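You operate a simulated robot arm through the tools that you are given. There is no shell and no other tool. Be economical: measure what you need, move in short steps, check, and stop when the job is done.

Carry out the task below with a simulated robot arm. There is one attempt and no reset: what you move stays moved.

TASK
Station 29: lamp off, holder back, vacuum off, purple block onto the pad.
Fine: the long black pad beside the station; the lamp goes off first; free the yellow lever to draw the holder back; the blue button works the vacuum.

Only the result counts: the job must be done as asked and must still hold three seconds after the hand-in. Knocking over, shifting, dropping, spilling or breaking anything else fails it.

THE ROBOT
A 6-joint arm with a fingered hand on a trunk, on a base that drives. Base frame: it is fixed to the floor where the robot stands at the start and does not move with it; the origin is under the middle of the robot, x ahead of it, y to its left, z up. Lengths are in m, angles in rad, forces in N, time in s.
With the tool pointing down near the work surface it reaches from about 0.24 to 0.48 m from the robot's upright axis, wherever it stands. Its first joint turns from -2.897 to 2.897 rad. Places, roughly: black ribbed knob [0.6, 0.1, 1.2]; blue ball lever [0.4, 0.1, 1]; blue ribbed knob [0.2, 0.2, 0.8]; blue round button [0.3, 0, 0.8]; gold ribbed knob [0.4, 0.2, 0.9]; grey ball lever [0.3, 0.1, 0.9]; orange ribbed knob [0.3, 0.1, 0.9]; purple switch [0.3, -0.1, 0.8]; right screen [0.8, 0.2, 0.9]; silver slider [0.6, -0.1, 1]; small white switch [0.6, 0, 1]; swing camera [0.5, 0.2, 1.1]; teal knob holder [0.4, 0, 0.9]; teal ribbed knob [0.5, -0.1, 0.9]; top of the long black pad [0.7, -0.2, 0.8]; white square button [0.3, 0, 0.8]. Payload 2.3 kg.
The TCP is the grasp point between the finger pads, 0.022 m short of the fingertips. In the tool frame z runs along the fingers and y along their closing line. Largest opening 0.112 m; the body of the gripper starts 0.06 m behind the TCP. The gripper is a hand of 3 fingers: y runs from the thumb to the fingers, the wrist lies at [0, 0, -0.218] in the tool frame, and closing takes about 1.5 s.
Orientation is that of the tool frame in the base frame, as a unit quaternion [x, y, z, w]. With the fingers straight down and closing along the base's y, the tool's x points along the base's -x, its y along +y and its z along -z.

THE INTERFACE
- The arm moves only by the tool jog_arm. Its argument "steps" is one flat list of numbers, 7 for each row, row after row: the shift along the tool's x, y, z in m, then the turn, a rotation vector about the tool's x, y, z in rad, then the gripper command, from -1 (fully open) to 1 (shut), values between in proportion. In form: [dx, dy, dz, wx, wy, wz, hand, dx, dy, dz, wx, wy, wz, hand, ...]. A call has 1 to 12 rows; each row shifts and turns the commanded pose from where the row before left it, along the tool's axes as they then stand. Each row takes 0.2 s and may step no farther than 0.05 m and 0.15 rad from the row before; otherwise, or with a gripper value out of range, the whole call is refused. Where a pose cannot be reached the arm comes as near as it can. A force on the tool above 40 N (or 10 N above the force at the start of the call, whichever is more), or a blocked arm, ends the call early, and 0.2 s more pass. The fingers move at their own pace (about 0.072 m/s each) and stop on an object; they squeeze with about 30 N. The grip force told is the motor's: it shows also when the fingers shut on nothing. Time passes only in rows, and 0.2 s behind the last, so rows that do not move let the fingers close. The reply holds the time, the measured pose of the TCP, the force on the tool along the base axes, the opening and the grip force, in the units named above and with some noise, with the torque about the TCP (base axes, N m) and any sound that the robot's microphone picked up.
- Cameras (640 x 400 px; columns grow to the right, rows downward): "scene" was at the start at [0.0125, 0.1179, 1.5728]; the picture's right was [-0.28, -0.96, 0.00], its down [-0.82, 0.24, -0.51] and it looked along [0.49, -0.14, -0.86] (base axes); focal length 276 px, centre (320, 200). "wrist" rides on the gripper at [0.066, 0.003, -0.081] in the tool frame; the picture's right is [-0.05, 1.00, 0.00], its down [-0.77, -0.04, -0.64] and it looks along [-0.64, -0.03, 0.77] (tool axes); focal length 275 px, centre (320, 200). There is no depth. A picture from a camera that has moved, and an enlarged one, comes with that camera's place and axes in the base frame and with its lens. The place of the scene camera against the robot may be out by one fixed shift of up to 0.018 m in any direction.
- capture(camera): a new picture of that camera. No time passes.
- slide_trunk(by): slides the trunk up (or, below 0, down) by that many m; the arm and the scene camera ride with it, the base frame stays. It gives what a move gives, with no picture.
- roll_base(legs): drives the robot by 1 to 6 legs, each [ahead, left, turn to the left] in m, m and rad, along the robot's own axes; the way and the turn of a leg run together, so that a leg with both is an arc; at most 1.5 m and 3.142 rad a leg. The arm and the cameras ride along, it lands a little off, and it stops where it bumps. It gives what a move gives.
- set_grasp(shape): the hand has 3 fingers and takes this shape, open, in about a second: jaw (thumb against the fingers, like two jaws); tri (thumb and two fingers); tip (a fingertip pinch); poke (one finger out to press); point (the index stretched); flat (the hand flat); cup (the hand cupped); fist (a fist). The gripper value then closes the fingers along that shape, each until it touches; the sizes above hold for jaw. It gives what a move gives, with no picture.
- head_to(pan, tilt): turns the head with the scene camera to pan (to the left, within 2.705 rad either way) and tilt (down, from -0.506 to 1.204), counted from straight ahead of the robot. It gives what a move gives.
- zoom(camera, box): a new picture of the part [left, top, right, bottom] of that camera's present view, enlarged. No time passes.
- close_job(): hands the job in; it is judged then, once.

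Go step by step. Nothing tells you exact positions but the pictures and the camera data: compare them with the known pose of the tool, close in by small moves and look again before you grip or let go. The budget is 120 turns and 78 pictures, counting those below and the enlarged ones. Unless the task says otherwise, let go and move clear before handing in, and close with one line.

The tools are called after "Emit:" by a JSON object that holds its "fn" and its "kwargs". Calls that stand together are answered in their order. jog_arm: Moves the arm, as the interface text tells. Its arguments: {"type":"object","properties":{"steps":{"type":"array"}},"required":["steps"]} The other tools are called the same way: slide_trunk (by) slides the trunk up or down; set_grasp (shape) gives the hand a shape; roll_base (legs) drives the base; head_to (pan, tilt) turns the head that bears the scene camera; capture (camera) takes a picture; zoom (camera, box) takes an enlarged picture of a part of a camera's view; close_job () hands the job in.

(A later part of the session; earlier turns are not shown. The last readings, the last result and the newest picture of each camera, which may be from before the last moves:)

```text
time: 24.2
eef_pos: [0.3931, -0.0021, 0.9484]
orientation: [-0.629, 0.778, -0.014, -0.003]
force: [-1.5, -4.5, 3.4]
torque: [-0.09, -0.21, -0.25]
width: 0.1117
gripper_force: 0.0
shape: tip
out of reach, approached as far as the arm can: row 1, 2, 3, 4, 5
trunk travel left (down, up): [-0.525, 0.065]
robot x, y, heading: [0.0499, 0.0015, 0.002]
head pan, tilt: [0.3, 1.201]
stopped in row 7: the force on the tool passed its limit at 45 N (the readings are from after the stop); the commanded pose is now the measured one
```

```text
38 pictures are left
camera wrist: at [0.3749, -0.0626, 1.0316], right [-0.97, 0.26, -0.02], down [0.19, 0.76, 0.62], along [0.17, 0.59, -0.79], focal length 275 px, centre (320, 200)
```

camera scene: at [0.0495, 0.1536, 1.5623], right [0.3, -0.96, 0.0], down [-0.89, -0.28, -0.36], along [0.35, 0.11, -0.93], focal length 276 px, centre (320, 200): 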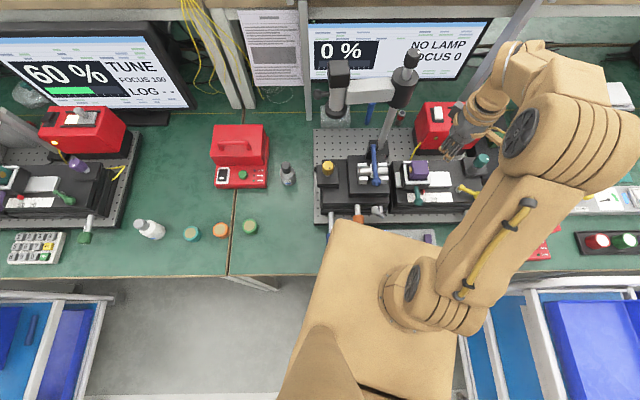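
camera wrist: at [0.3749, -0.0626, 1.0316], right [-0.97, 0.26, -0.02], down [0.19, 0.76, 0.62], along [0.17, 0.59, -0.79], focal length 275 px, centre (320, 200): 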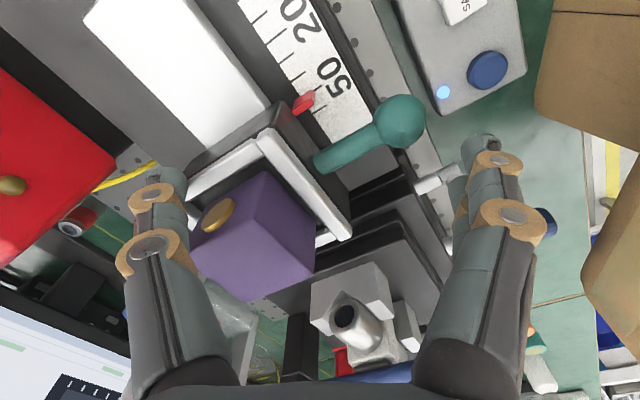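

That yaw direction runs into a joint limit: the arm drifted over the holder and touched something while opening. I'll lift out carefully, turning back slightly, and then see whether anything shifted.

Emit:
{"fn": "jog_arm", "kwargs": {"steps": [0, 0, -0.015, 0, 0, 0.05, -1, 0, 0, -0.02, 0, 0, 0.05, -1, 0, 0, -0.02, 0, 0, 0.05, -1, 0, 0, -0.03, 0, 0, 0.1, -1]}}

Emit:
{"fn": "capture", "kwargs": {"camera": "scene"}}

```text
time: 25.2
eef_pos: [0.3919, 0.001, 1.0363]
orientation: [-0.526, 0.85, -0.014, -0.002]
force: [-0.5, 0.0, 0.6]
torque: [-0.02, 0.05, -0.01]
width: 0.1121
gripper_force: 0.0
shape: tip
trunk travel left (down, up): [-0.525, 0.065]
robot x, y, heading: [0.0483, -0.0016, -0.0]
head pan, tilt: [0.3, 1.201]
```

```text
37 pictures are left
camera scene: at [0.0491, 0.1533, 1.5623], right [0.3, -0.96, 0.0], down [-0.89, -0.28, -0.36], along [0.35, 0.11, -0.93], focal length 276 px, centre (320, 200)
```

scene: 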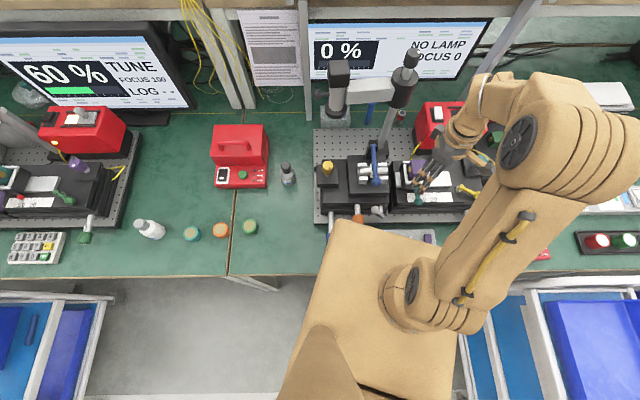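

Out without further contact. I'll rise and turn the hand back to its original yaw, then inspect the holder area.

Emit:
{"fn": "jog_arm", "kwargs": {"steps": [0, 0, -0.02, 0, 0, 0.14, -1, 0, 0, -0.02, 0, 0, 0.14, -1, 0, 0, -0.02, 0, 0, 0.14, -1, 0, 0, -0.02, 0, 0, 0.14, -1, 0, 0, 0, 0, 0, 0.14, -1, 0, 0, 0, 0, 0, 0.14, -1, 0, 0, 0, 0, 0, 0.14, -1, 0, 0, 0, 0, 0, 0.12, -1]}}

Emit:
{"fn": "zoom", "kwargs": {"camera": "scene", "box": [305, 100, 505, 225]}}

Emit:
{"fn": "capture", "kwargs": {"camera": "wrist"}}

```text
time: 27.0
eef_pos: [0.3914, 0.0024, 1.1147]
orientation: [-0.002, 1.0, -0.013, 0.006]
force: [0.1, -1.0, 0.2]
torque: [0.0, 0.0, 0.03]
width: 0.1118
gripper_force: 0.1
shape: tip
trunk travel left (down, up): [-0.525, 0.065]
robot x, y, heading: [0.0472, 0.001, -0.005]
head pan, tilt: [0.3, 1.201]
```

```text
3.20 times, centred on (405, 162) of scene
camera zoom: at [0.0493, 0.1533, 1.5624], right [0.3, -0.96, 0.0], down [-0.89, -0.28, -0.36], along [0.35, 0.11, -0.93], focal length 885 px, centre (48, 320)
```

zoom: 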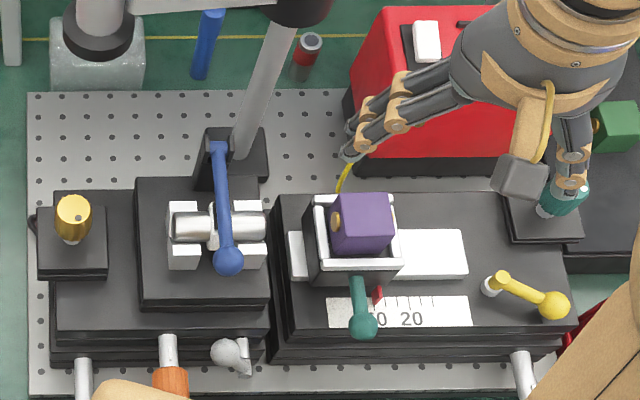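

```text
35 pictures are left
camera wrist: at [0.3237, 0.0075, 1.1951], right [0.04, 1.0, -0.02], down [0.76, -0.02, 0.65], along [0.65, -0.05, -0.76], focal length 275 px, centre (320, 200)
```

wrist: 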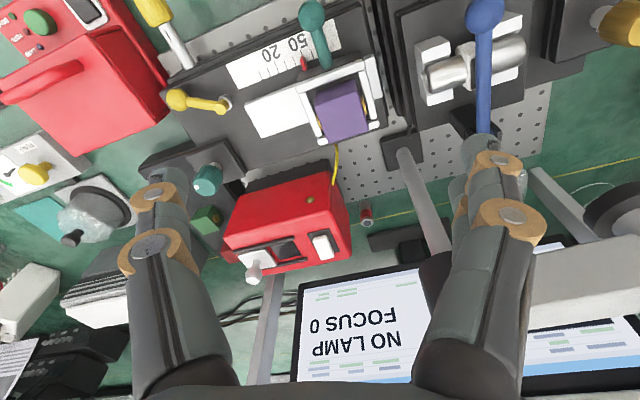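

Everything looks unchanged. The knob plate would block the lever's swing away from the robot, so it most likely frees by swinging toward the robot. I'll close the fingers, pitch forward again and go above the spot just behind the ball.

Emit:
{"fn": "jog_arm", "kwargs": {"steps": [0, 0, 0, 0, -0.14, 0, 0.95, 0, 0, 0, 0, -0.14, 0, 0.95, 0, 0, 0, 0, -0.12, 0, 0.95, -0.0061, -0.0348, 0.0167, 0, 0, 0, 0.95, -0.0061, -0.0348, 0.0167, 0, 0, 0, 0.95, -0.0061, -0.0348, 0.0167, 0, 0, 0, 0.95, -0.0061, -0.0348, 0.0167, 0, 0, 0, 0.95, -0.0061, -0.0348, 0.0167, 0, 0, 0, 0.95]}}

Emit:
{"fn": "capture", "kwargs": {"camera": "wrist"}}

Emit:
{"fn": "zoom", "kwargs": {"camera": "scene", "box": [400, 100, 560, 220]}}

```text
time: 28.8
eef_pos: [0.4546, -0.1739, 1.0553]
orientation: [-0.006, 0.979, -0.011, 0.205]
force: [0.0, -0.1, -0.1]
torque: [0.04, 0.02, -0.01]
width: 0.003
gripper_force: 0.0
shape: tip
trunk travel left (down, up): [-0.525, 0.065]
robot x, y, heading: [0.046, 0.0015, 0.001]
head pan, tilt: [0.3, 1.201]
```

```text
34 pictures are left
camera wrist: at [0.362, -0.1701, 1.1019], right [0.03, 1.0, -0.01], down [0.45, -0.01, 0.89], along [0.89, -0.03, -0.45], focal length 275 px, centre (320, 200)
```

wrist: 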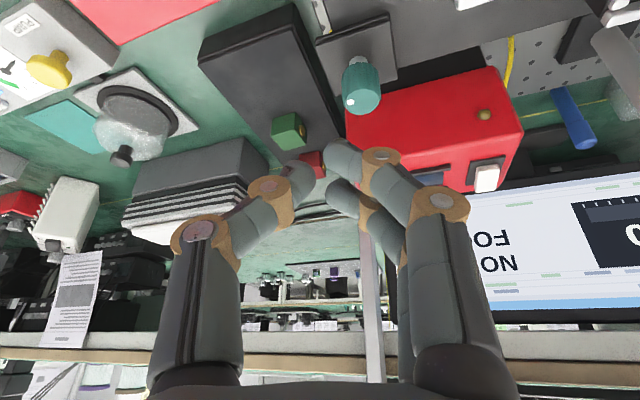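

```text
3.33 times, centred on (480, 160) of scene
camera zoom: at [0.0501, 0.1522, 1.5625], right [0.3, -0.96, 0.0], down [-0.89, -0.28, -0.36], along [0.35, 0.11, -0.93], focal length 922 px, centre (-213, 333)
```

zoom: 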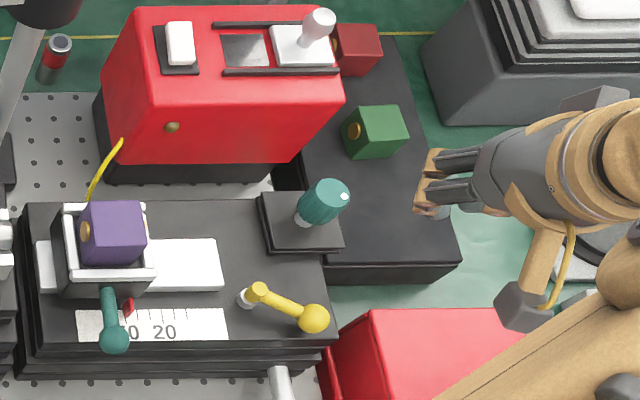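

The view of the lever and hand is clear. I'll lower 0.1 m and check the clearance to the ball.

Emit:
{"fn": "jog_arm", "kwargs": {"steps": [0.013, 0, 0.0307, 0, 0, 0, 0.95, 0.013, 0, 0.0307, 0, 0, 0, 0.95, 0.013, 0, 0.0307, 0, 0, 0, 0.95]}}

Emit:
{"fn": "zoom", "kwargs": {"camera": "scene", "box": [430, 130, 530, 205]}}

Emit:
{"fn": "zoom", "kwargs": {"camera": "wrist", "box": [200, 0, 480, 200]}}

```text
time: 29.6
eef_pos: [0.4559, -0.1768, 0.9548]
orientation: [-0.006, 0.979, -0.01, 0.203]
force: [0.1, 0.6, 0.2]
torque: [0.02, 0.03, -0.03]
width: 0.0032
gripper_force: 0.1
shape: tip
trunk travel left (down, up): [-0.525, 0.065]
robot x, y, heading: [0.0476, 0.0, -0.001]
head pan, tilt: [0.3, 1.201]
```

```text
5.33 times, centred on (480, 168) of scene
camera zoom: at [0.0501, 0.1529, 1.5624], right [0.3, -0.96, 0.0], down [-0.89, -0.28, -0.36], along [0.35, 0.11, -0.93], focal length 1475 px, centre (-533, 373)
```

zoom: 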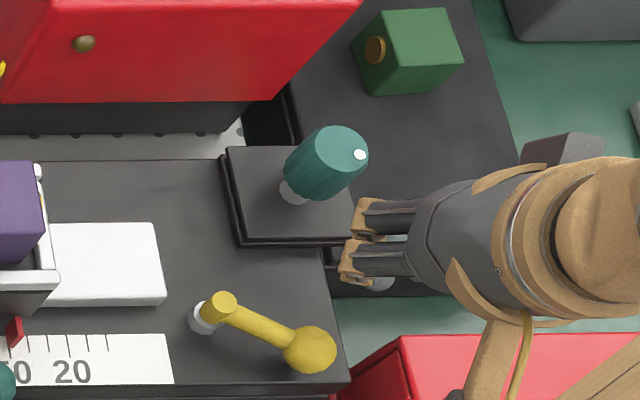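

```text
2.00 times, centred on (340, 100) of wrist
camera zoom: at [0.3634, -0.1724, 1.0027], right [0.04, 1.0, -0.01], down [0.45, -0.01, 0.89], along [0.89, -0.04, -0.45], focal length 551 px, centre (280, 400)
```

zoom: 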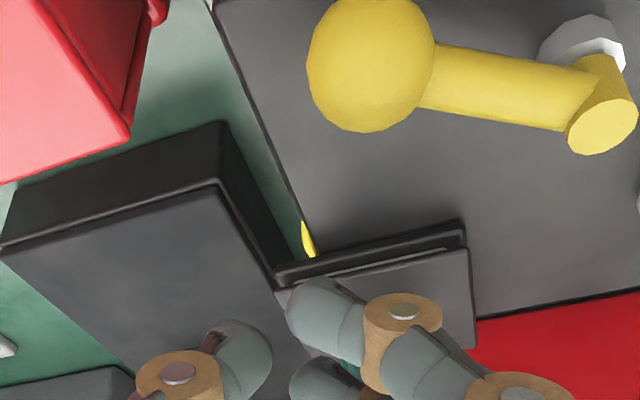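

The ball is at (0.426, -0.159, 0.903) and my lead fingertip is at (0.462, -0.170, 0.931). I'll come down behind the ball and pull gently toward the robot.

Emit:
{"fn": "jog_arm", "kwargs": {"steps": [0.005, 0.005, 0.0115, 0, 0, 0, 0.95, 0.005, 0.005, 0.0115, 0, 0, 0, 0.95, 0.0074, 0, -0.0031, 0, 0, 0, 0.95, 0.0074, 0, -0.0031, 0, 0, 0, 0.95, 0.0074, 0, -0.0031, 0, 0, 0, 0.95]}}

Emit:
{"fn": "zoom", "kwargs": {"camera": "scene", "box": [430, 130, 530, 205]}}

```text
time: 30.8
eef_pos: [0.4592, -0.1705, 0.9505]
orientation: [-0.006, 0.979, -0.012, 0.202]
force: [0.7, -0.2, 0.2]
torque: [0.0, 0.02, 0.01]
width: 0.0031
gripper_force: 0.2
shape: tip
out of reach, approached as far as the arm can: row 1, 2, 3, 4, 5
trunk travel left (down, up): [-0.525, 0.065]
robot x, y, heading: [0.0454, 0.0009, 0.003]
head pan, tilt: [0.3, 1.201]
```

```text
5.33 times, centred on (480, 168) of scene
camera zoom: at [0.0492, 0.1532, 1.5624], right [0.3, -0.96, 0.0], down [-0.89, -0.28, -0.36], along [0.35, 0.11, -0.93], focal length 1475 px, centre (-533, 373)
```

zoom: 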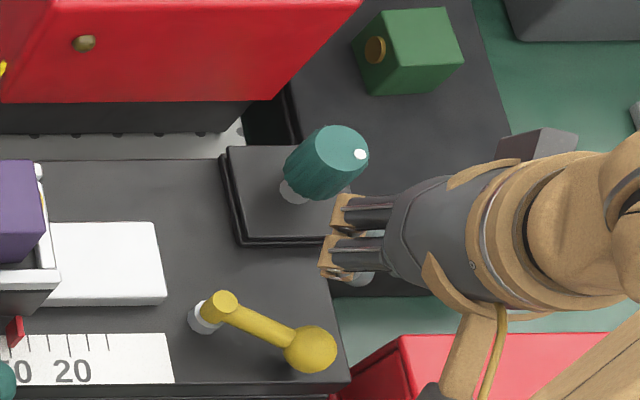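

The arm is at a posture limit here, so I'll use the trunk to lower the hand the remaining 24 mm instead.

Emit:
{"fn": "slide_trunk", "kwargs": {"by": -0.024}}

Emit:
{"fn": "jog_arm", "kwargs": {"steps": [0.0074, 0, -0.0031, 0, 0, 0, 0.95, 0.0074, 0, -0.0031, 0, 0, 0, 0.95, 0.0074, 0, -0.0031, 0, 0, 0, 0.95]}}

Emit:
{"fn": "zoom", "kwargs": {"camera": "scene", "box": [430, 130, 530, 205]}}

```text
time: 31.5
eef_pos: [0.4585, -0.1707, 0.9259]
orientation: [-0.006, 0.979, -0.012, 0.201]
force: [-1.0, -0.5, -0.7]
torque: [0.03, -0.01, 0.0]
width: 0.0032
gripper_force: 0.0
shape: tip
trunk travel left (down, up): [-0.501, 0.089]
robot x, y, heading: [0.049, -0.0014, -0.0]
head pan, tilt: [0.3, 1.201]
```

```text
time: 32.3
eef_pos: [0.4474, -0.1706, 0.9339]
orientation: [-0.005, 0.98, -0.011, 0.198]
force: [0.3, 0.0, -0.2]
torque: [0.0, 0.01, -0.01]
width: 0.0032
gripper_force: 0.0
shape: tip
out of reach, approached as far as the arm can: row 1, 2, 3
trunk travel left (down, up): [-0.501, 0.089]
robot x, y, heading: [0.0489, -0.0042, 0.002]
head pan, tilt: [0.3, 1.201]
```

```text
5.33 times, centred on (480, 168) of scene
camera zoom: at [0.0492, 0.1533, 1.5384], right [0.3, -0.96, 0.0], down [-0.89, -0.28, -0.36], along [0.35, 0.11, -0.93], focal length 1475 px, centre (-533, 373)
```

zoom: 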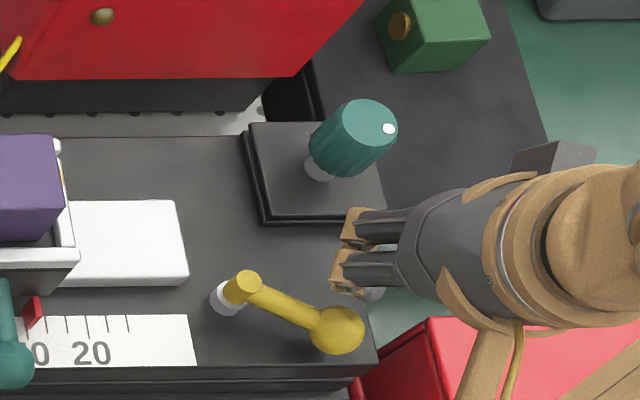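

The forward pitch is what limits the arm here. I'll back away from the ball a little, straighten the hand to vertical and then look.

Emit:
{"fn": "jog_arm", "kwargs": {"steps": [-0.0184, 0, 0.0078, 0, 0, 0, 0.95, 0, 0, 0, 0, 0.14, 0, 0.95, 0, 0, 0, 0, 0.14, 0, 0.95, 0, 0, 0, 0, 0.12, 0, 0.95, 0, 0, 0, 0, 0, 0, 0.95]}}

Emit:
{"fn": "zoom", "kwargs": {"camera": "wrist", "box": [200, 0, 480, 200]}}

```text
time: 33.5
eef_pos: [0.4665, -0.1723, 0.9339]
orientation: [-0.004, 1.0, -0.013, 0.003]
force: [0.5, 0.2, -0.5]
torque: [-0.01, -0.03, -0.02]
width: 0.0032
gripper_force: 0.1
shape: tip
trunk travel left (down, up): [-0.501, 0.089]
robot x, y, heading: [0.0485, 0.0014, -0.002]
head pan, tilt: [0.3, 1.201]
```

```text
2.00 times, centred on (340, 100) of wrist
camera zoom: at [0.4003, -0.1661, 1.0146], right [0.04, 1.0, -0.03], down [0.77, -0.01, 0.64], along [0.64, -0.05, -0.77], focal length 551 px, centre (280, 400)
```

zoom: 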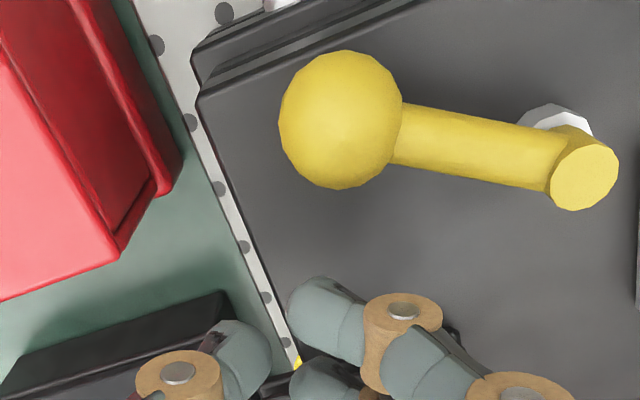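

Vertical posture is reachable. I'll drop 6 mm, then pull toward the robot behind the ball.

Emit:
{"fn": "jog_arm", "kwargs": {"steps": [0, 0.005, 0.006, 0, 0, 0, 0.95, 0.008, 0, 0, 0, 0, 0, 0.95, 0.008, 0, 0, 0, 0, 0, 0.95, 0.008, 0, 0, 0, 0, 0, 0.95, 0.008, 0, 0, 0, 0, 0, 0.95]}}

Emit:
{"fn": "zoom", "kwargs": {"camera": "wrist", "box": [200, 0, 480, 200]}}

```text
time: 34.7
eef_pos: [0.4363, -0.1678, 0.9276]
orientation: [-0.003, 1.0, -0.012, 0.003]
force: [0.0, 0.3, 0.3]
torque: [0.0, -0.03, 0.01]
width: 0.0031
gripper_force: 0.1
shape: tip
trunk travel left (down, up): [-0.501, 0.089]
robot x, y, heading: [0.0492, -0.0004, 0.001]
head pan, tilt: [0.3, 1.201]
```

```text
2.00 times, centred on (340, 100) of wrist
camera zoom: at [0.3678, -0.1618, 1.008], right [0.04, 1.0, -0.02], down [0.77, -0.02, 0.64], along [0.64, -0.04, -0.77], focal length 551 px, centre (280, 400)
```

zoom: 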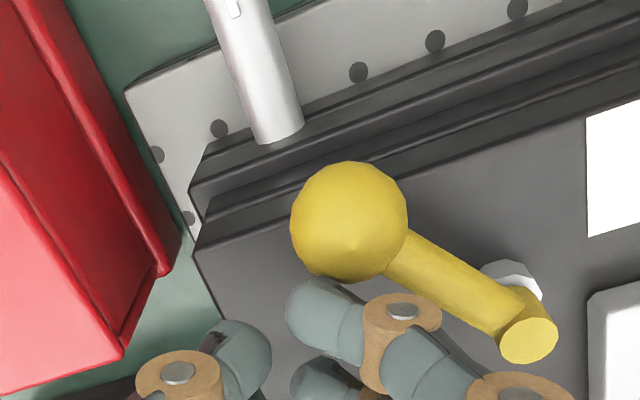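

The lever is swinging freely, from about -102° to -123°. I'll keep following the arc toward the robot.

Emit:
{"fn": "jog_arm", "kwargs": {"steps": [0.008, 0.003, 0, 0, 0, 0, 0.95, 0.008, 0.004, 0, 0, 0, 0, 0.95, 0.007, 0.006, 0, 0, 0, 0, 0.95, 0.006, 0.006, 0, 0, 0, 0, 0.95, 0.004, 0.007, 0, 0, 0, 0, 0.95]}}

Emit:
{"fn": "zoom", "kwargs": {"camera": "wrist", "box": [200, 0, 480, 200]}}

```text
time: 35.9
eef_pos: [0.4015, -0.141, 0.9268]
orientation: [-0.003, 1.0, -0.012, 0.004]
force: [1.1, 0.7, 0.0]
torque: [-0.04, 0.06, 0.04]
width: 0.0032
gripper_force: 0.0
shape: tip
trunk travel left (down, up): [-0.501, 0.089]
robot x, y, heading: [0.0516, -0.0018, -0.001]
head pan, tilt: [0.3, 1.201]
```

```text
2.00 times, centred on (340, 100) of wrist
camera zoom: at [0.3354, -0.1352, 1.0077], right [0.04, 1.0, -0.03], down [0.77, -0.01, 0.64], along [0.64, -0.04, -0.77], focal length 551 px, centre (280, 400)
```

zoom: 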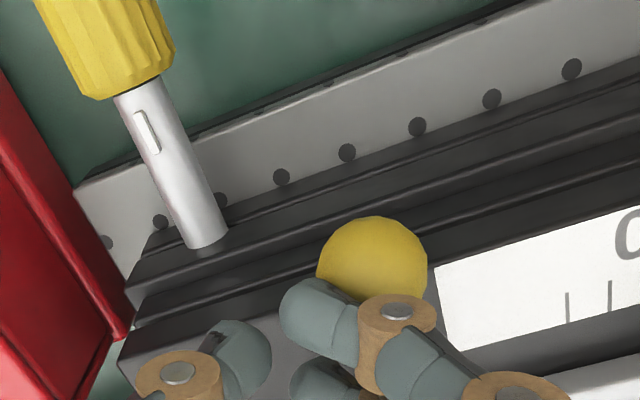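

The lever has swung about 67°, to roughly -169°. I'll push it a little further in small steps to feel for its end stop.

Emit:
{"fn": "jog_arm", "kwargs": {"steps": [0, 0.006, 0, 0, 0, 0, 0.95, 0, 0.006, 0, 0, 0, 0, 0.95, 0, 0.006, 0, 0, 0, 0, 0.95]}}

Emit:
{"fn": "zoom", "kwargs": {"camera": "scene", "box": [400, 120, 560, 240]}}

```text
time: 36.7
eef_pos: [0.402, -0.1239, 0.9273]
orientation: [-0.003, 1.0, -0.012, 0.005]
force: [1.1, -3.9, 6.5]
torque: [-0.05, 0.01, 0.02]
width: 0.0024
gripper_force: 0.1
shape: tip
trunk travel left (down, up): [-0.501, 0.089]
robot x, y, heading: [0.0482, -0.001, 0.001]
head pan, tilt: [0.3, 1.201]
```

```text
3.33 times, centred on (480, 180) of scene
camera zoom: at [0.049, 0.1524, 1.5385], right [0.3, -0.96, 0.0], down [-0.89, -0.28, -0.36], along [0.35, 0.11, -0.93], focal length 922 px, centre (-213, 267)
```

zoom: 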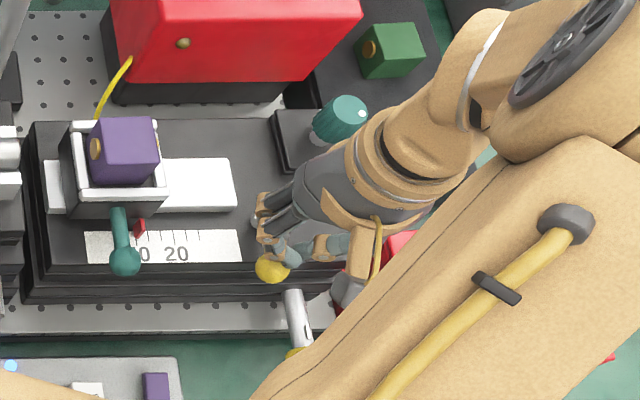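

There's mild resistance now and the lever lies square to the stage, so it seems freed. I'll back off sideways, lift, and look.

Emit:
{"fn": "jog_arm", "kwargs": {"steps": [0, -0.012, 0, 0, 0, 0, 0.95, 0.0, -0.014, 0, 0, 0, 0, 0.95, 0, 0, -0.04, 0, 0, 0, 0.95, 0, 0, -0.04, 0, 0, 0, 0.95, 0, -0.04, -0.02, 0, 0, 0, 0.95]}}

Emit:
{"fn": "capture", "kwargs": {"camera": "wrist"}}

Emit:
{"fn": "zoom", "kwargs": {"camera": "scene", "box": [390, 140, 510, 230]}}

```text
time: 37.9
eef_pos: [0.403, -0.1855, 1.0275]
orientation: [-0.003, 1.0, -0.011, 0.004]
force: [-0.1, 0.3, -0.6]
torque: [-0.01, 0.01, 0.01]
width: 0.0029
gripper_force: 0.0
shape: tip
trunk travel left (down, up): [-0.501, 0.089]
robot x, y, heading: [0.0487, 0.0001, -0.002]
head pan, tilt: [0.3, 1.201]
```

```text
24 pictures are left
camera wrist: at [0.3361, -0.1813, 1.1086], right [0.04, 1.0, -0.02], down [0.77, -0.02, 0.64], along [0.64, -0.04, -0.77], focal length 275 px, centre (320, 200)
```

wrist: 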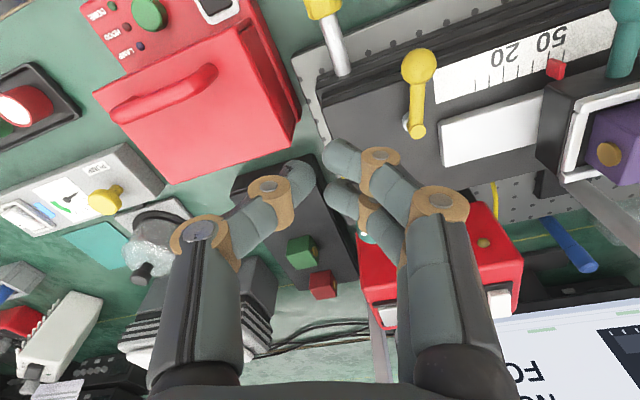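

```text
4.44 times, centred on (450, 185) of scene
camera zoom: at [0.0494, 0.1518, 1.5385], right [0.3, -0.96, 0.0], down [-0.89, -0.28, -0.36], along [0.35, 0.11, -0.93], focal length 1229 px, centre (-258, 267)
```

zoom: 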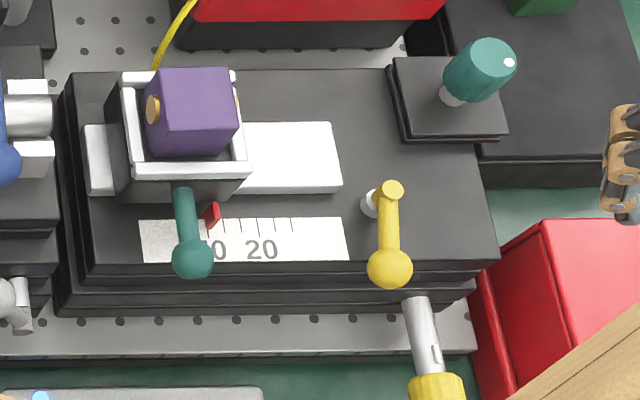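

The lever now stands square to the stage. The scale shows about 50 mm of travel back toward 0, and the holder's teal handle ball is at about (0.355, -0.008, 0.917). I'll straddle that ball with the jaw partly open and slide along the stage.

Emit:
{"fn": "set_grasp", "kwargs": {"shape": "jaw"}}

Emit:
{"fn": "jog_arm", "kwargs": {"steps": [0.012, 0.0444, 0, 0, 0, 0, 0.1, 0.012, 0.0444, 0, 0, 0, 0, 0.1, 0.012, 0.0444, 0, 0, 0, 0, 0.1, 0.012, 0.0444, 0, 0, 0, 0, 0.1, 0, 0, 0, 0, 0, 0, 0.1, 0, 0, 0, 0, 0, 0, 0.1]}}

Emit:
{"fn": "capture", "kwargs": {"camera": "wrist"}}

```text
time: 38.8
eef_pos: [0.4043, -0.1851, 1.0278]
orientation: [-0.003, 1.0, -0.012, 0.004]
force: [0.3, 0.0, -0.1]
torque: [-0.02, 0.0, 0.0]
width: 0.1122
gripper_force: 0.0
shape: jaw
trunk travel left (down, up): [-0.501, 0.089]
robot x, y, heading: [0.0498, 0.001, -0.0]
head pan, tilt: [0.3, 1.201]
```

```text
time: 40.2
eef_pos: [0.3527, -0.0059, 1.0248]
orientation: [-0.003, 1.0, -0.014, 0.003]
force: [-0.1, -0.3, -1.1]
torque: [0.02, -0.02, -0.04]
width: 0.051
gripper_force: 0.1
shape: jaw
trunk travel left (down, up): [-0.501, 0.089]
robot x, y, heading: [0.0489, 0.0015, 0.003]
head pan, tilt: [0.3, 1.201]
```

```text
22 pictures are left
camera wrist: at [0.285, 0.0003, 1.1051], right [0.04, 1.0, -0.03], down [0.77, -0.01, 0.64], along [0.64, -0.04, -0.77], focal length 275 px, centre (320, 200)
```

wrist: 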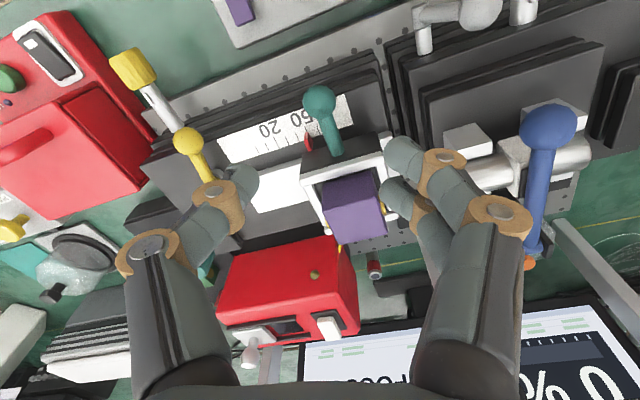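

The fingers sit on either side of the handle ball. I'll descend to straddle it.

Emit:
{"fn": "jog_arm", "kwargs": {"steps": [0, -0.001, 0.044, 0, 0, 0, 0.1, 0, 0, 0.044, 0, 0, 0, 0.1, 0, 0, 0.01, 0, 0, 0, 0.1]}}

Emit:
{"fn": "capture", "kwargs": {"camera": "wrist"}}

```text
time: 41.0
eef_pos: [0.3544, -0.0118, 0.9255]
orientation: [-0.004, 1.0, -0.013, 0.004]
force: [0.1, -0.2, 0.8]
torque: [0.0, 0.0, 0.01]
width: 0.051
gripper_force: 0.0
shape: jaw
trunk travel left (down, up): [-0.501, 0.089]
robot x, y, heading: [0.049, 0.0001, 0.002]
head pan, tilt: [0.3, 1.201]
```

```text
21 pictures are left
camera wrist: at [0.2866, -0.0062, 1.0052], right [0.04, 1.0, -0.02], down [0.77, -0.02, 0.64], along [0.64, -0.04, -0.77], focal length 275 px, centre (320, 200)
```

wrist: 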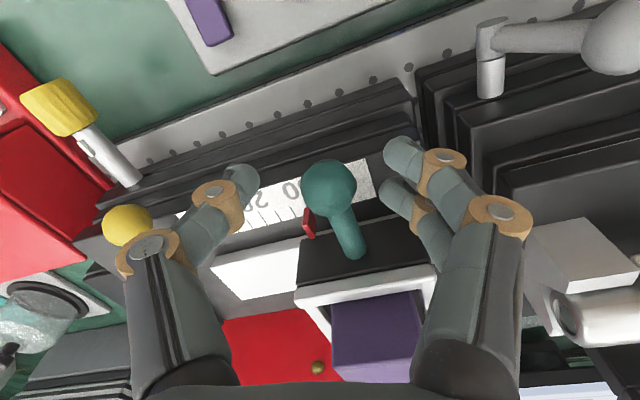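

The ball is between the fingers. I'll narrow the jaw around it, to keep the thumb clear of the yellow lever, and then slide along the stage in 10 mm steps.

Emit:
{"fn": "jog_arm", "kwargs": {"steps": [0, 0.003, 0, 0, 0, 0, 0.45, 0, 0, 0, 0, 0, 0, 0.45, -0.003, -0.0095, 0, 0, 0, 0, 0.45, -0.003, -0.0095, 0, 0, 0, 0, 0.45, -0.003, -0.0095, 0, 0, 0, 0, 0.45, -0.003, -0.0095, 0, 0, 0, 0, 0.45]}}

Emit:
{"fn": "capture", "kwargs": {"camera": "wrist"}}

```text
time: 42.4
eef_pos: [0.3646, -0.048, 0.9274]
orientation: [-0.003, 1.0, -0.013, 0.003]
force: [0.2, 1.7, -1.1]
torque: [0.03, 0.02, 0.04]
width: 0.0317
gripper_force: 0.1
shape: jaw
trunk travel left (down, up): [-0.501, 0.089]
robot x, y, heading: [0.0479, 0.0006, -0.002]
head pan, tilt: [0.3, 1.201]
```

```text
20 pictures are left
camera wrist: at [0.2984, -0.0424, 1.0078], right [0.04, 1.0, -0.02], down [0.77, -0.01, 0.64], along [0.64, -0.04, -0.77], focal length 275 px, centre (320, 200)
```

wrist: 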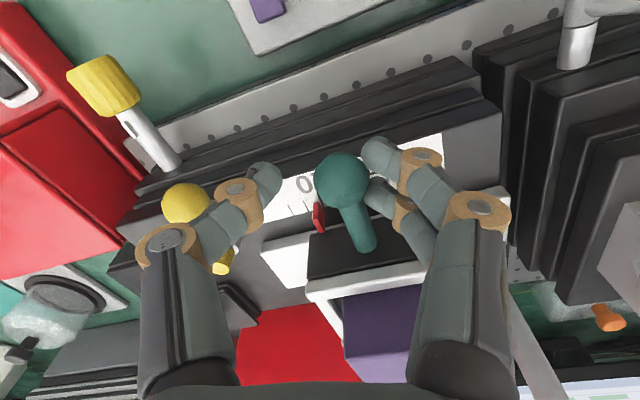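

The holder has moved about 31 mm. I'll tighten on the ball to keep the thumb away from the lever, and continue in small steps.

Emit:
{"fn": "jog_arm", "kwargs": {"steps": [0, 0, 0, 0, 0, 0, 0.65, 0, 0, 0, 0, 0, 0, 0.65, -0.0018, -0.0057, 0, 0, 0, 0, 0.65, -0.0018, -0.0057, 0, 0, 0, 0, 0.65]}}

Emit:
{"fn": "capture", "kwargs": {"camera": "wrist"}}

```text
time: 43.4
eef_pos: [0.3696, -0.0592, 0.9269]
orientation: [-0.003, 1.0, -0.013, 0.003]
force: [1.6, 2.5, -0.8]
torque: [0.02, -0.01, -0.02]
width: 0.0205
gripper_force: 0.1
shape: jaw
trunk travel left (down, up): [-0.501, 0.089]
robot x, y, heading: [0.0461, 0.001, 0.002]
head pan, tilt: [0.3, 1.201]
```

```text
19 pictures are left
camera wrist: at [0.3021, -0.0535, 1.0074], right [0.04, 1.0, -0.03], down [0.77, -0.01, 0.64], along [0.64, -0.04, -0.77], focal length 275 px, centre (320, 200)
```

wrist: 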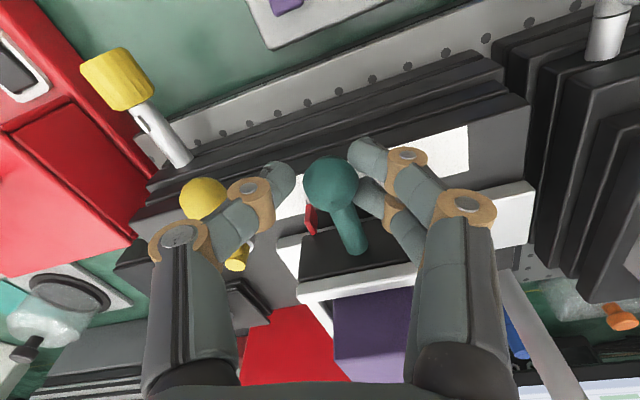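

The holder has moved about 48 mm, so it's close to the end. I'll nudge along for the stop.

Emit:
{"fn": "jog_arm", "kwargs": {"steps": [-0.0012, -0.0038, 0, 0, 0, 0, 0.65, -0.0012, -0.0038, 0, 0, 0, 0, 0.65]}}

```text
time: 44.0
eef_pos: [0.3705, -0.0658, 0.9267]
orientation: [-0.004, 1.0, -0.014, 0.004]
force: [-2.7, 7.1, 0.2]
torque: [0.09, 0.07, 0.07]
width: 0.0226
gripper_force: 0.1
shape: jaw
trunk travel left (down, up): [-0.501, 0.089]
robot x, y, heading: [0.0468, -0.001, -0.003]
head pan, tilt: [0.3, 1.201]
```

Force is rising, which suggests the stop. One last 2 mm nudge, then open slightly and look.

Emit:
{"fn": "jog_arm", "kwargs": {"steps": [-0.0006, -0.002, 0, 0, 0, 0, 0.65, 0, 0, 0, 0, 0, 0, 0.65, 0, 0.004, 0, 0, 0, 0, 0.4, 0, 0.002, 0, 0, 0, 0, 0.3, 0, 0, -0.03, 0, 0, 0, 0.3, 0, 0, -0.04, 0, 0, 0, 0.3, 0, 0, -0.03, 0, 0, 0, 0.3]}}

Emit:
{"fn": "zoom", "kwargs": {"camera": "scene", "box": [340, 120, 500, 240]}}

```text
time: 45.6
eef_pos: [0.372, -0.0605, 1.029]
orientation: [-0.003, 1.0, -0.013, 0.004]
force: [0.6, 0.4, 0.1]
torque: [0.01, 0.03, 0.02]
width: 0.0388
gripper_force: 0.1
shape: jaw
trunk travel left (down, up): [-0.501, 0.089]
robot x, y, heading: [0.0472, 0.0001, 0.002]
head pan, tilt: [0.3, 1.201]
```

```text
3.33 times, centred on (420, 180) of scene
camera zoom: at [0.049, 0.1534, 1.5383], right [0.3, -0.96, 0.0], down [-0.89, -0.28, -0.36], along [0.35, 0.11, -0.93], focal length 922 px, centre (-13, 267)
```

zoom: 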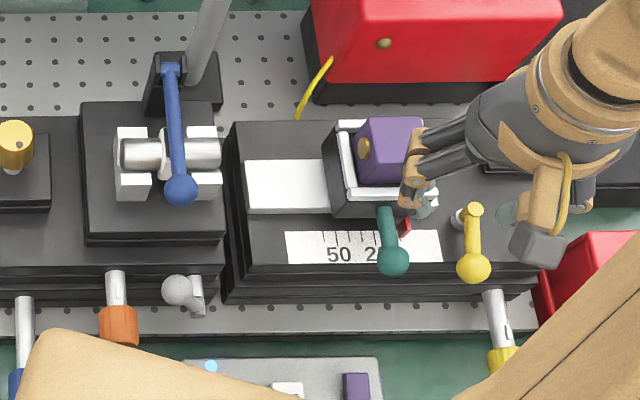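

The holder is drawn back to the end and the yellow lever is still free. Next is the blue vacuum button at about (0.263, 0.022, 0.805); I'll back the base up and form the closed tip above it.

Emit:
{"fn": "roll_base", "kwargs": {"legs": [[-0.11, 0, 0]]}}

Emit:
{"fn": "set_grasp", "kwargs": {"shape": "tip"}}

Emit:
{"fn": "jog_arm", "kwargs": {"steps": [0, 0.04, 0, 0, 0, 0, 0.95, 0, 0.04, 0, 0, 0, 0, 0.95, 0, 0, 0.04, 0, 0, 0, 0.95, 0, 0, 0.04, 0, 0, 0, 0.95, 0, 0, 0.02, 0, 0, 0, 0.95, 0, 0, 0, 0, 0, 0, 0.95]}}

Emit:
{"fn": "capture", "kwargs": {"camera": "wrist"}}

```text
time: 46.8
eef_pos: [0.2596, -0.0615, 1.0272]
orientation: [-0.003, 1.0, -0.011, 0.003]
force: [-0.1, 0.2, 0.3]
torque: [0.02, -0.05, 0.01]
width: 0.0386
gripper_force: 0.0
shape: jaw
trunk travel left (down, up): [-0.501, 0.089]
robot x, y, heading: [-0.062, -0.002, -0.001]
head pan, tilt: [0.3, 1.201]
```

```text
time: 47.7
eef_pos: [0.2615, -0.0619, 1.0297]
orientation: [-0.002, 1.0, -0.012, 0.004]
force: [0.4, 0.0, -1.0]
torque: [-0.01, 0.0, 0.01]
width: 0.1119
gripper_force: 0.1
shape: tip
trunk travel left (down, up): [-0.501, 0.089]
robot x, y, heading: [-0.0597, 0.003, -0.001]
head pan, tilt: [0.3, 1.201]
```

```text
time: 49.1
eef_pos: [0.2624, 0.0166, 0.9247]
orientation: [-0.002, 1.0, -0.012, 0.003]
force: [-0.2, -0.6, -0.8]
torque: [0.0, 0.0, -0.01]
width: 0.003
gripper_force: 0.0
shape: tip
trunk travel left (down, up): [-0.501, 0.089]
robot x, y, heading: [-0.0626, 0.0006, -0.005]
head pan, tilt: [0.3, 1.201]
```

```text
17 pictures are left
camera wrist: at [0.1951, 0.0226, 1.0052], right [0.04, 1.0, -0.02], down [0.77, -0.02, 0.64], along [0.64, -0.05, -0.77], focal length 275 px, centre (320, 200)
```

wrist: 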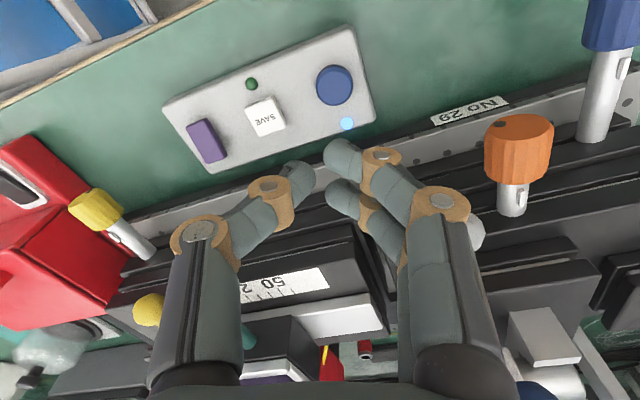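

This is confirmed as No 29, and the fingertip is right over the blue button at about (0.257, 0.025). I'll descend 78 mm, then press in small steps.

Emit:
{"fn": "jog_arm", "kwargs": {"steps": [0, 0, 0.04, 0, 0, 0, 0.95, 0, 0, 0.038, 0, 0, 0, 0.95, 0, 0, 0, 0, 0, 0, 0.95]}}

Emit:
{"fn": "zoom", "kwargs": {"camera": "wrist", "box": [220, 60, 460, 210]}}

```text
time: 49.9
eef_pos: [0.2603, 0.0154, 0.8479]
orientation: [-0.002, 1.0, -0.012, 0.003]
force: [-0.8, -0.6, 0.5]
torque: [-0.01, 0.0, 0.01]
width: 0.0031
gripper_force: 0.2
shape: tip
trunk travel left (down, up): [-0.501, 0.089]
robot x, y, heading: [-0.0605, -0.0004, -0.0]
head pan, tilt: [0.3, 1.201]
```

```text
2.67 times, centred on (340, 135) of wrist
camera zoom: at [0.1941, 0.0221, 0.9284], right [0.04, 1.0, -0.02], down [0.77, -0.02, 0.64], along [0.64, -0.05, -0.77], focal length 734 px, centre (267, 373)
```

zoom: 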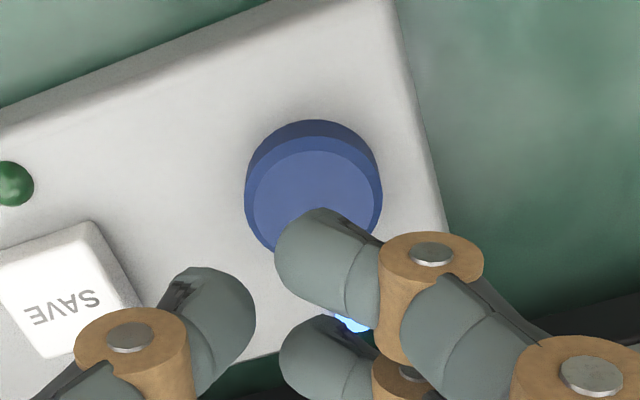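

The finger is lined up with the blue button. I'll shift 3 mm away from SAVE and press in small steps.

Emit:
{"fn": "jog_arm", "kwargs": {"steps": [0.001, 0.003, 0.01, 0, 0, 0, 0.95, 0, 0, 0.004, 0, 0, 0, 0.95, 0, 0, 0.004, 0, 0, 0, 0.95]}}

```text
time: 50.7
eef_pos: [0.261, 0.0173, 0.8312]
orientation: [-0.002, 1.0, -0.012, 0.003]
force: [0.0, -0.3, -0.4]
torque: [0.0, 0.0, 0.0]
width: 0.0033
gripper_force: 0.0
shape: tip
trunk travel left (down, up): [-0.501, 0.089]
robot x, y, heading: [-0.063, 0.0036, -0.008]
head pan, tilt: [0.3, 1.201]
```

Emit:
{"fn": "jog_arm", "kwargs": {"steps": [0, 0, 0.003, 0, 0, 0, 0.95, 0, 0, 0.003, 0, 0, 0, 0.95]}}

Emit:
{"fn": "zoom", "kwargs": {"camera": "wrist", "box": [220, 60, 460, 210]}}

```text
time: 51.3
eef_pos: [0.2605, 0.0173, 0.824]
orientation: [-0.003, 1.0, -0.012, 0.003]
force: [-0.3, 0.6, -0.2]
torque: [0.01, -0.03, 0.04]
width: 0.0032
gripper_force: 0.1
shape: tip
trunk travel left (down, up): [-0.501, 0.089]
robot x, y, heading: [-0.0623, 0.0027, -0.004]
head pan, tilt: [0.3, 1.201]
```

```text
2.67 times, centred on (340, 135) of wrist
camera zoom: at [0.1938, 0.0231, 0.9049], right [0.04, 1.0, -0.02], down [0.77, -0.02, 0.64], along [0.64, -0.05, -0.77], focal length 734 px, centre (267, 373)
```

zoom: 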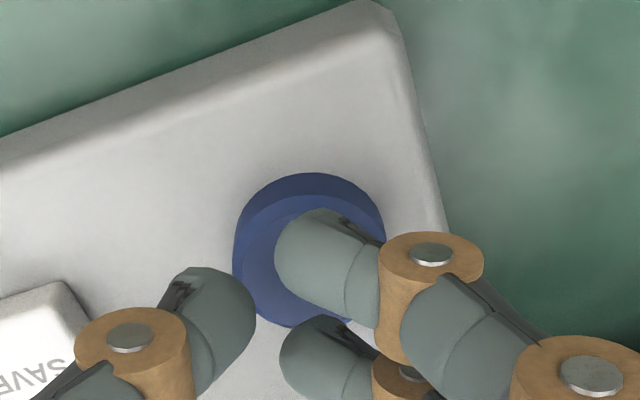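

Not touching yet, and the alignment is good. I'll go further down.

Emit:
{"fn": "jog_arm", "kwargs": {"steps": [0, 0, 0.003, 0, 0, 0, 0.95, 0, 0, 0.003, 0, 0, 0, 0.95]}}

```text
time: 51.9
eef_pos: [0.2616, 0.0171, 0.8177]
orientation: [-0.003, 1.0, -0.012, 0.004]
force: [0.4, 0.3, -0.6]
torque: [0.03, 0.0, 0.01]
width: 0.0026
gripper_force: 0.1
shape: tip
trunk travel left (down, up): [-0.501, 0.089]
robot x, y, heading: [-0.0653, 0.0017, 0.003]
head pan, tilt: [0.3, 1.201]
```

Emit:
{"fn": "jog_arm", "kwargs": {"steps": [0, 0, 0.003, 0, 0, 0, 0.95, 0, 0, 0.003, 0, 0, 0, 0.95]}}

```text
time: 52.5
eef_pos: [0.2605, 0.018, 0.8119]
orientation: [-0.002, 1.0, -0.012, 0.003]
force: [1.4, 1.5, 4.4]
torque: [0.01, -0.03, 0.01]
width: 0.0035
gripper_force: 0.1
shape: tip
trunk travel left (down, up): [-0.501, 0.089]
robot x, y, heading: [-0.0609, -0.0013, 0.001]
head pan, tilt: [0.3, 1.201]
heard: click
```

A click was heard. I'll lift off and check the vacuum light.

Emit:
{"fn": "jog_arm", "kwargs": {"steps": [0, 0, -0.03, 0, 0, 0, 0.95, 0, 0, -0.05, 0, 0, 0, 0.95, 0, 0, -0.05, 0, 0, 0, 0.95, 0, 0, -0.05, 0, 0, 0, 0.95, 0, -0.03, -0.02, 0, 0, 0, 0.95]}}

Emit:
{"fn": "capture", "kwargs": {"camera": "wrist"}}

```text
time: 53.7
eef_pos: [0.2594, -0.0085, 1.0135]
orientation: [-0.002, 1.0, -0.012, 0.003]
force: [-0.1, 0.3, -0.6]
torque: [0.05, -0.02, 0.01]
width: 0.0029
gripper_force: 0.1
shape: tip
trunk travel left (down, up): [-0.501, 0.089]
robot x, y, heading: [-0.059, 0.003, -0.005]
head pan, tilt: [0.3, 1.201]
```

```text
14 pictures are left
camera wrist: at [0.193, -0.0033, 1.0934], right [0.04, 1.0, -0.02], down [0.77, -0.02, 0.64], along [0.64, -0.04, -0.77], focal length 275 px, centre (320, 200)
```

wrist: 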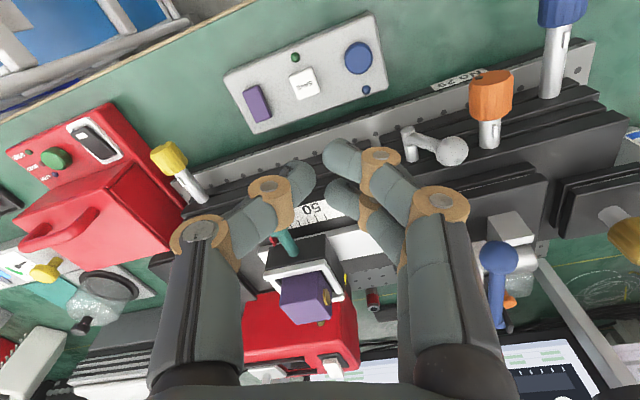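

The vacuum light is out. Next I'll raise the trunk back, drive ahead and slightly right, so both the block at about (0.439, -0.038) and the free near part of the pad at about (0.572, -0.226, 0.815) are in reach with a vertical hand.

Emit:
{"fn": "slide_trunk", "kwargs": {"by": 0.04}}

Emit:
{"fn": "roll_base", "kwargs": {"legs": [[0.205, 0, 0], [0, -0.03, 0]]}}

Emit:
{"fn": "set_grasp", "kwargs": {"shape": "jaw"}}

Emit:
{"fn": "capture", "kwargs": {"camera": "scene"}}

```text
time: 54.5
eef_pos: [0.2597, -0.0078, 1.0528]
orientation: [-0.002, 1.0, -0.012, 0.004]
force: [0.7, 1.3, -0.4]
torque: [0.04, -0.01, -0.03]
width: 0.0028
gripper_force: 0.1
shape: tip
trunk travel left (down, up): [-0.541, 0.049]
robot x, y, heading: [-0.0628, -0.0008, -0.006]
head pan, tilt: [0.3, 1.201]
```

```text
time: 56.6
eef_pos: [0.4665, -0.0394, 1.0519]
orientation: [-0.004, 1.0, -0.012, 0.003]
force: [-0.3, 0.3, 0.0]
torque: [0.01, 0.04, 0.0]
width: 0.0031
gripper_force: 0.1
shape: tip
trunk travel left (down, up): [-0.541, 0.049]
robot x, y, heading: [0.1415, -0.0346, 0.002]
head pan, tilt: [0.3, 1.201]
```

```text
time: 57.5
eef_pos: [0.4661, -0.0381, 1.0526]
orientation: [-0.003, 1.0, -0.012, 0.004]
force: [0.2, -0.5, -0.2]
torque: [0.02, 0.02, -0.03]
width: 0.1119
gripper_force: 0.1
shape: jaw
trunk travel left (down, up): [-0.541, 0.049]
robot x, y, heading: [0.1452, -0.0316, 0.002]
head pan, tilt: [0.3, 1.201]
```

```text
13 pictures are left
camera scene: at [0.1452, 0.123, 1.5784], right [0.3, -0.96, 0.0], down [-0.89, -0.28, -0.36], along [0.35, 0.11, -0.93], focal length 276 px, centre (320, 200)
```

scene: 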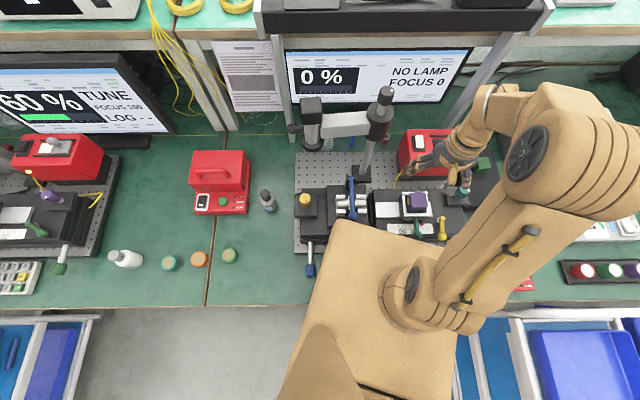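

Position is good. I'll align the hand's yaw with the stage above the block and look.

Emit:
{"fn": "jog_arm", "kwargs": {"steps": [0.027, 0, 0, 0, 0, 0, -1, 0, 0, 0, 0, 0, -0.15, -1, 0, 0, 0, 0, 0, -0.15, -1, 0, 0, 0, 0, 0, 0, -1]}}

Emit:
{"fn": "capture", "kwargs": {"camera": "wrist"}}

Emit:
{"fn": "zoom", "kwargs": {"camera": "scene", "box": [360, 160, 480, 250]}}

```text
time: 58.5
eef_pos: [0.4392, -0.0389, 1.0513]
orientation: [-0.154, 0.988, -0.014, 0.001]
force: [-0.5, -0.1, 0.6]
torque: [-0.05, 0.04, 0.0]
width: 0.1119
gripper_force: 0.1
shape: jaw
trunk travel left (down, up): [-0.541, 0.049]
robot x, y, heading: [0.1474, -0.0279, 0.002]
head pan, tilt: [0.3, 1.201]
```

```text
12 pictures are left
camera wrist: at [0.374, -0.0521, 1.1327], right [-0.26, 0.97, -0.03], down [0.74, 0.22, 0.64], along [0.62, 0.14, -0.77], focal length 275 px, centre (320, 200)
```

wrist: 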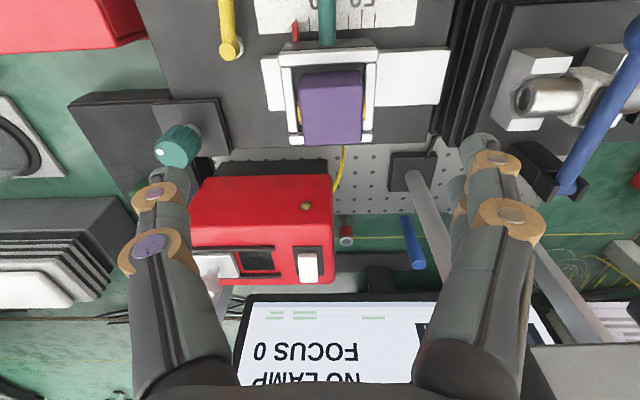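

```text
4.44 times, centred on (420, 205) of scene
camera zoom: at [0.1455, 0.1231, 1.5784], right [0.3, -0.96, 0.0], down [-0.89, -0.28, -0.36], along [0.35, 0.11, -0.93], focal length 1229 px, centre (-124, 178)
```

zoom: 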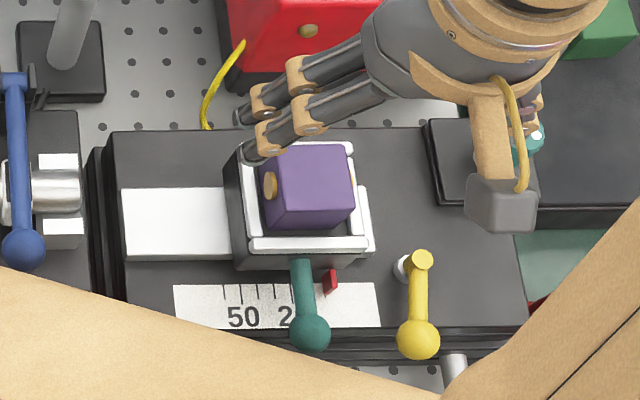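

The block is a roughly 0.04 m cube centred near (0.4385, -0.034), top about 0.957, standing about 2 cm above the frame. I'll level the hand, centre it, and come down close with the fingers open.

Emit:
{"fn": "jog_arm", "kwargs": {"steps": [0, 0.004, 0, -0.0257, -0.0082, 0, -1, -0.001, 0.001, 0.04, 0, 0, 0, -1, 0, 0, 0.035, 0, 0, 0, -1, 0, 0, 0, 0, 0, 0, -1]}}

Emit:
{"fn": "capture", "kwargs": {"camera": "wrist"}}

Emit:
{"fn": "zoom", "kwargs": {"camera": "scene", "box": [380, 165, 480, 240]}}

```text
time: 59.5
eef_pos: [0.44, -0.033, 0.9773]
orientation: [-0.152, 0.988, 0.001, 0.003]
force: [-0.8, -0.3, 0.2]
torque: [0.0, 0.03, -0.02]
width: 0.112
gripper_force: 0.1
shape: jaw
trunk travel left (down, up): [-0.541, 0.049]
robot x, y, heading: [0.1438, -0.034, -0.002]
head pan, tilt: [0.3, 1.201]
```

```text
10 pictures are left
camera wrist: at [0.3756, -0.0498, 1.0575], right [-0.26, 0.97, 0.0], down [0.74, 0.2, 0.64], along [0.62, 0.16, -0.77], focal length 275 px, centre (320, 200)
```

wrist: 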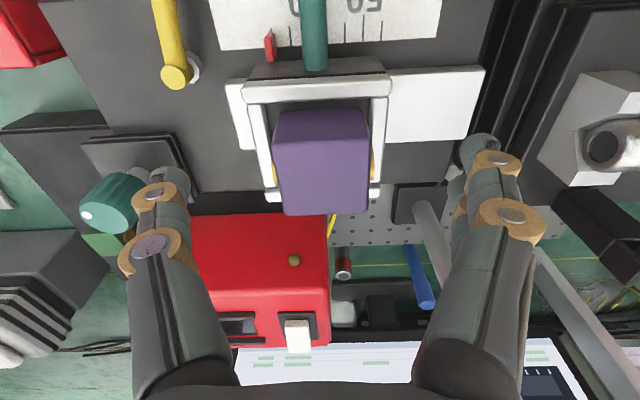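

```text
5.33 times, centred on (430, 202) of scene
camera zoom: at [0.1449, 0.1231, 1.5784], right [0.3, -0.96, 0.0], down [-0.89, -0.28, -0.36], along [0.35, 0.11, -0.93], focal length 1475 px, centre (-267, 187)
```

zoom: 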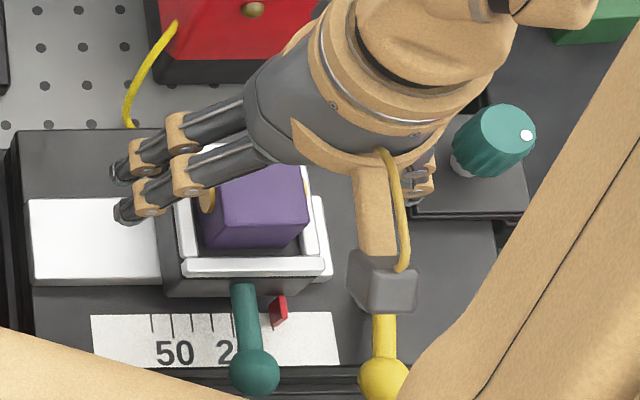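

The hand is centred on the block. I'll drop 10 mm more, staying above the frame's top at about 0.938, and close the jaw.

Emit:
{"fn": "jog_arm", "kwargs": {"steps": [0, 0, 0.01, 0, 0, 0, -1, 0, 0, 0, 0, 0, 0, -0.3, 0, 0, 0, 0, 0, 0, 0, 0, 0, 0, 0, 0, 0, 0.6, 0, 0, 0, 0, 0, 0, 0.6, 0, 0, 0, 0, 0, 0, 0.6, 0, 0, 0, 0, 0, 0, 0.6]}}

Emit:
{"fn": "capture", "kwargs": {"camera": "wrist"}}

```text
time: 61.1
eef_pos: [0.4403, -0.0335, 0.9681]
orientation: [-0.153, 0.988, 0.0, 0.003]
force: [0.1, -0.1, 0.3]
torque: [0.01, 0.03, 0.02]
width: 0.0333
gripper_force: 30.2
shape: jaw
trunk travel left (down, up): [-0.541, 0.049]
robot x, y, heading: [0.1457, -0.0328, 0.001]
head pan, tilt: [0.3, 1.201]
```

```text
8 pictures are left
camera wrist: at [0.3758, -0.0497, 1.0478], right [-0.26, 0.97, 0.0], down [0.74, 0.2, 0.64], along [0.62, 0.16, -0.77], focal length 275 px, centre (320, 200)
```

wrist: 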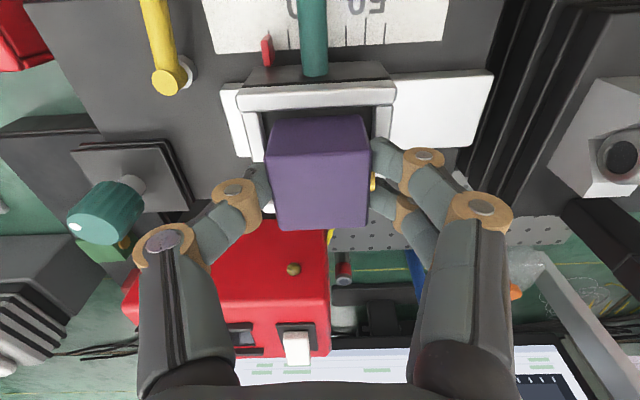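

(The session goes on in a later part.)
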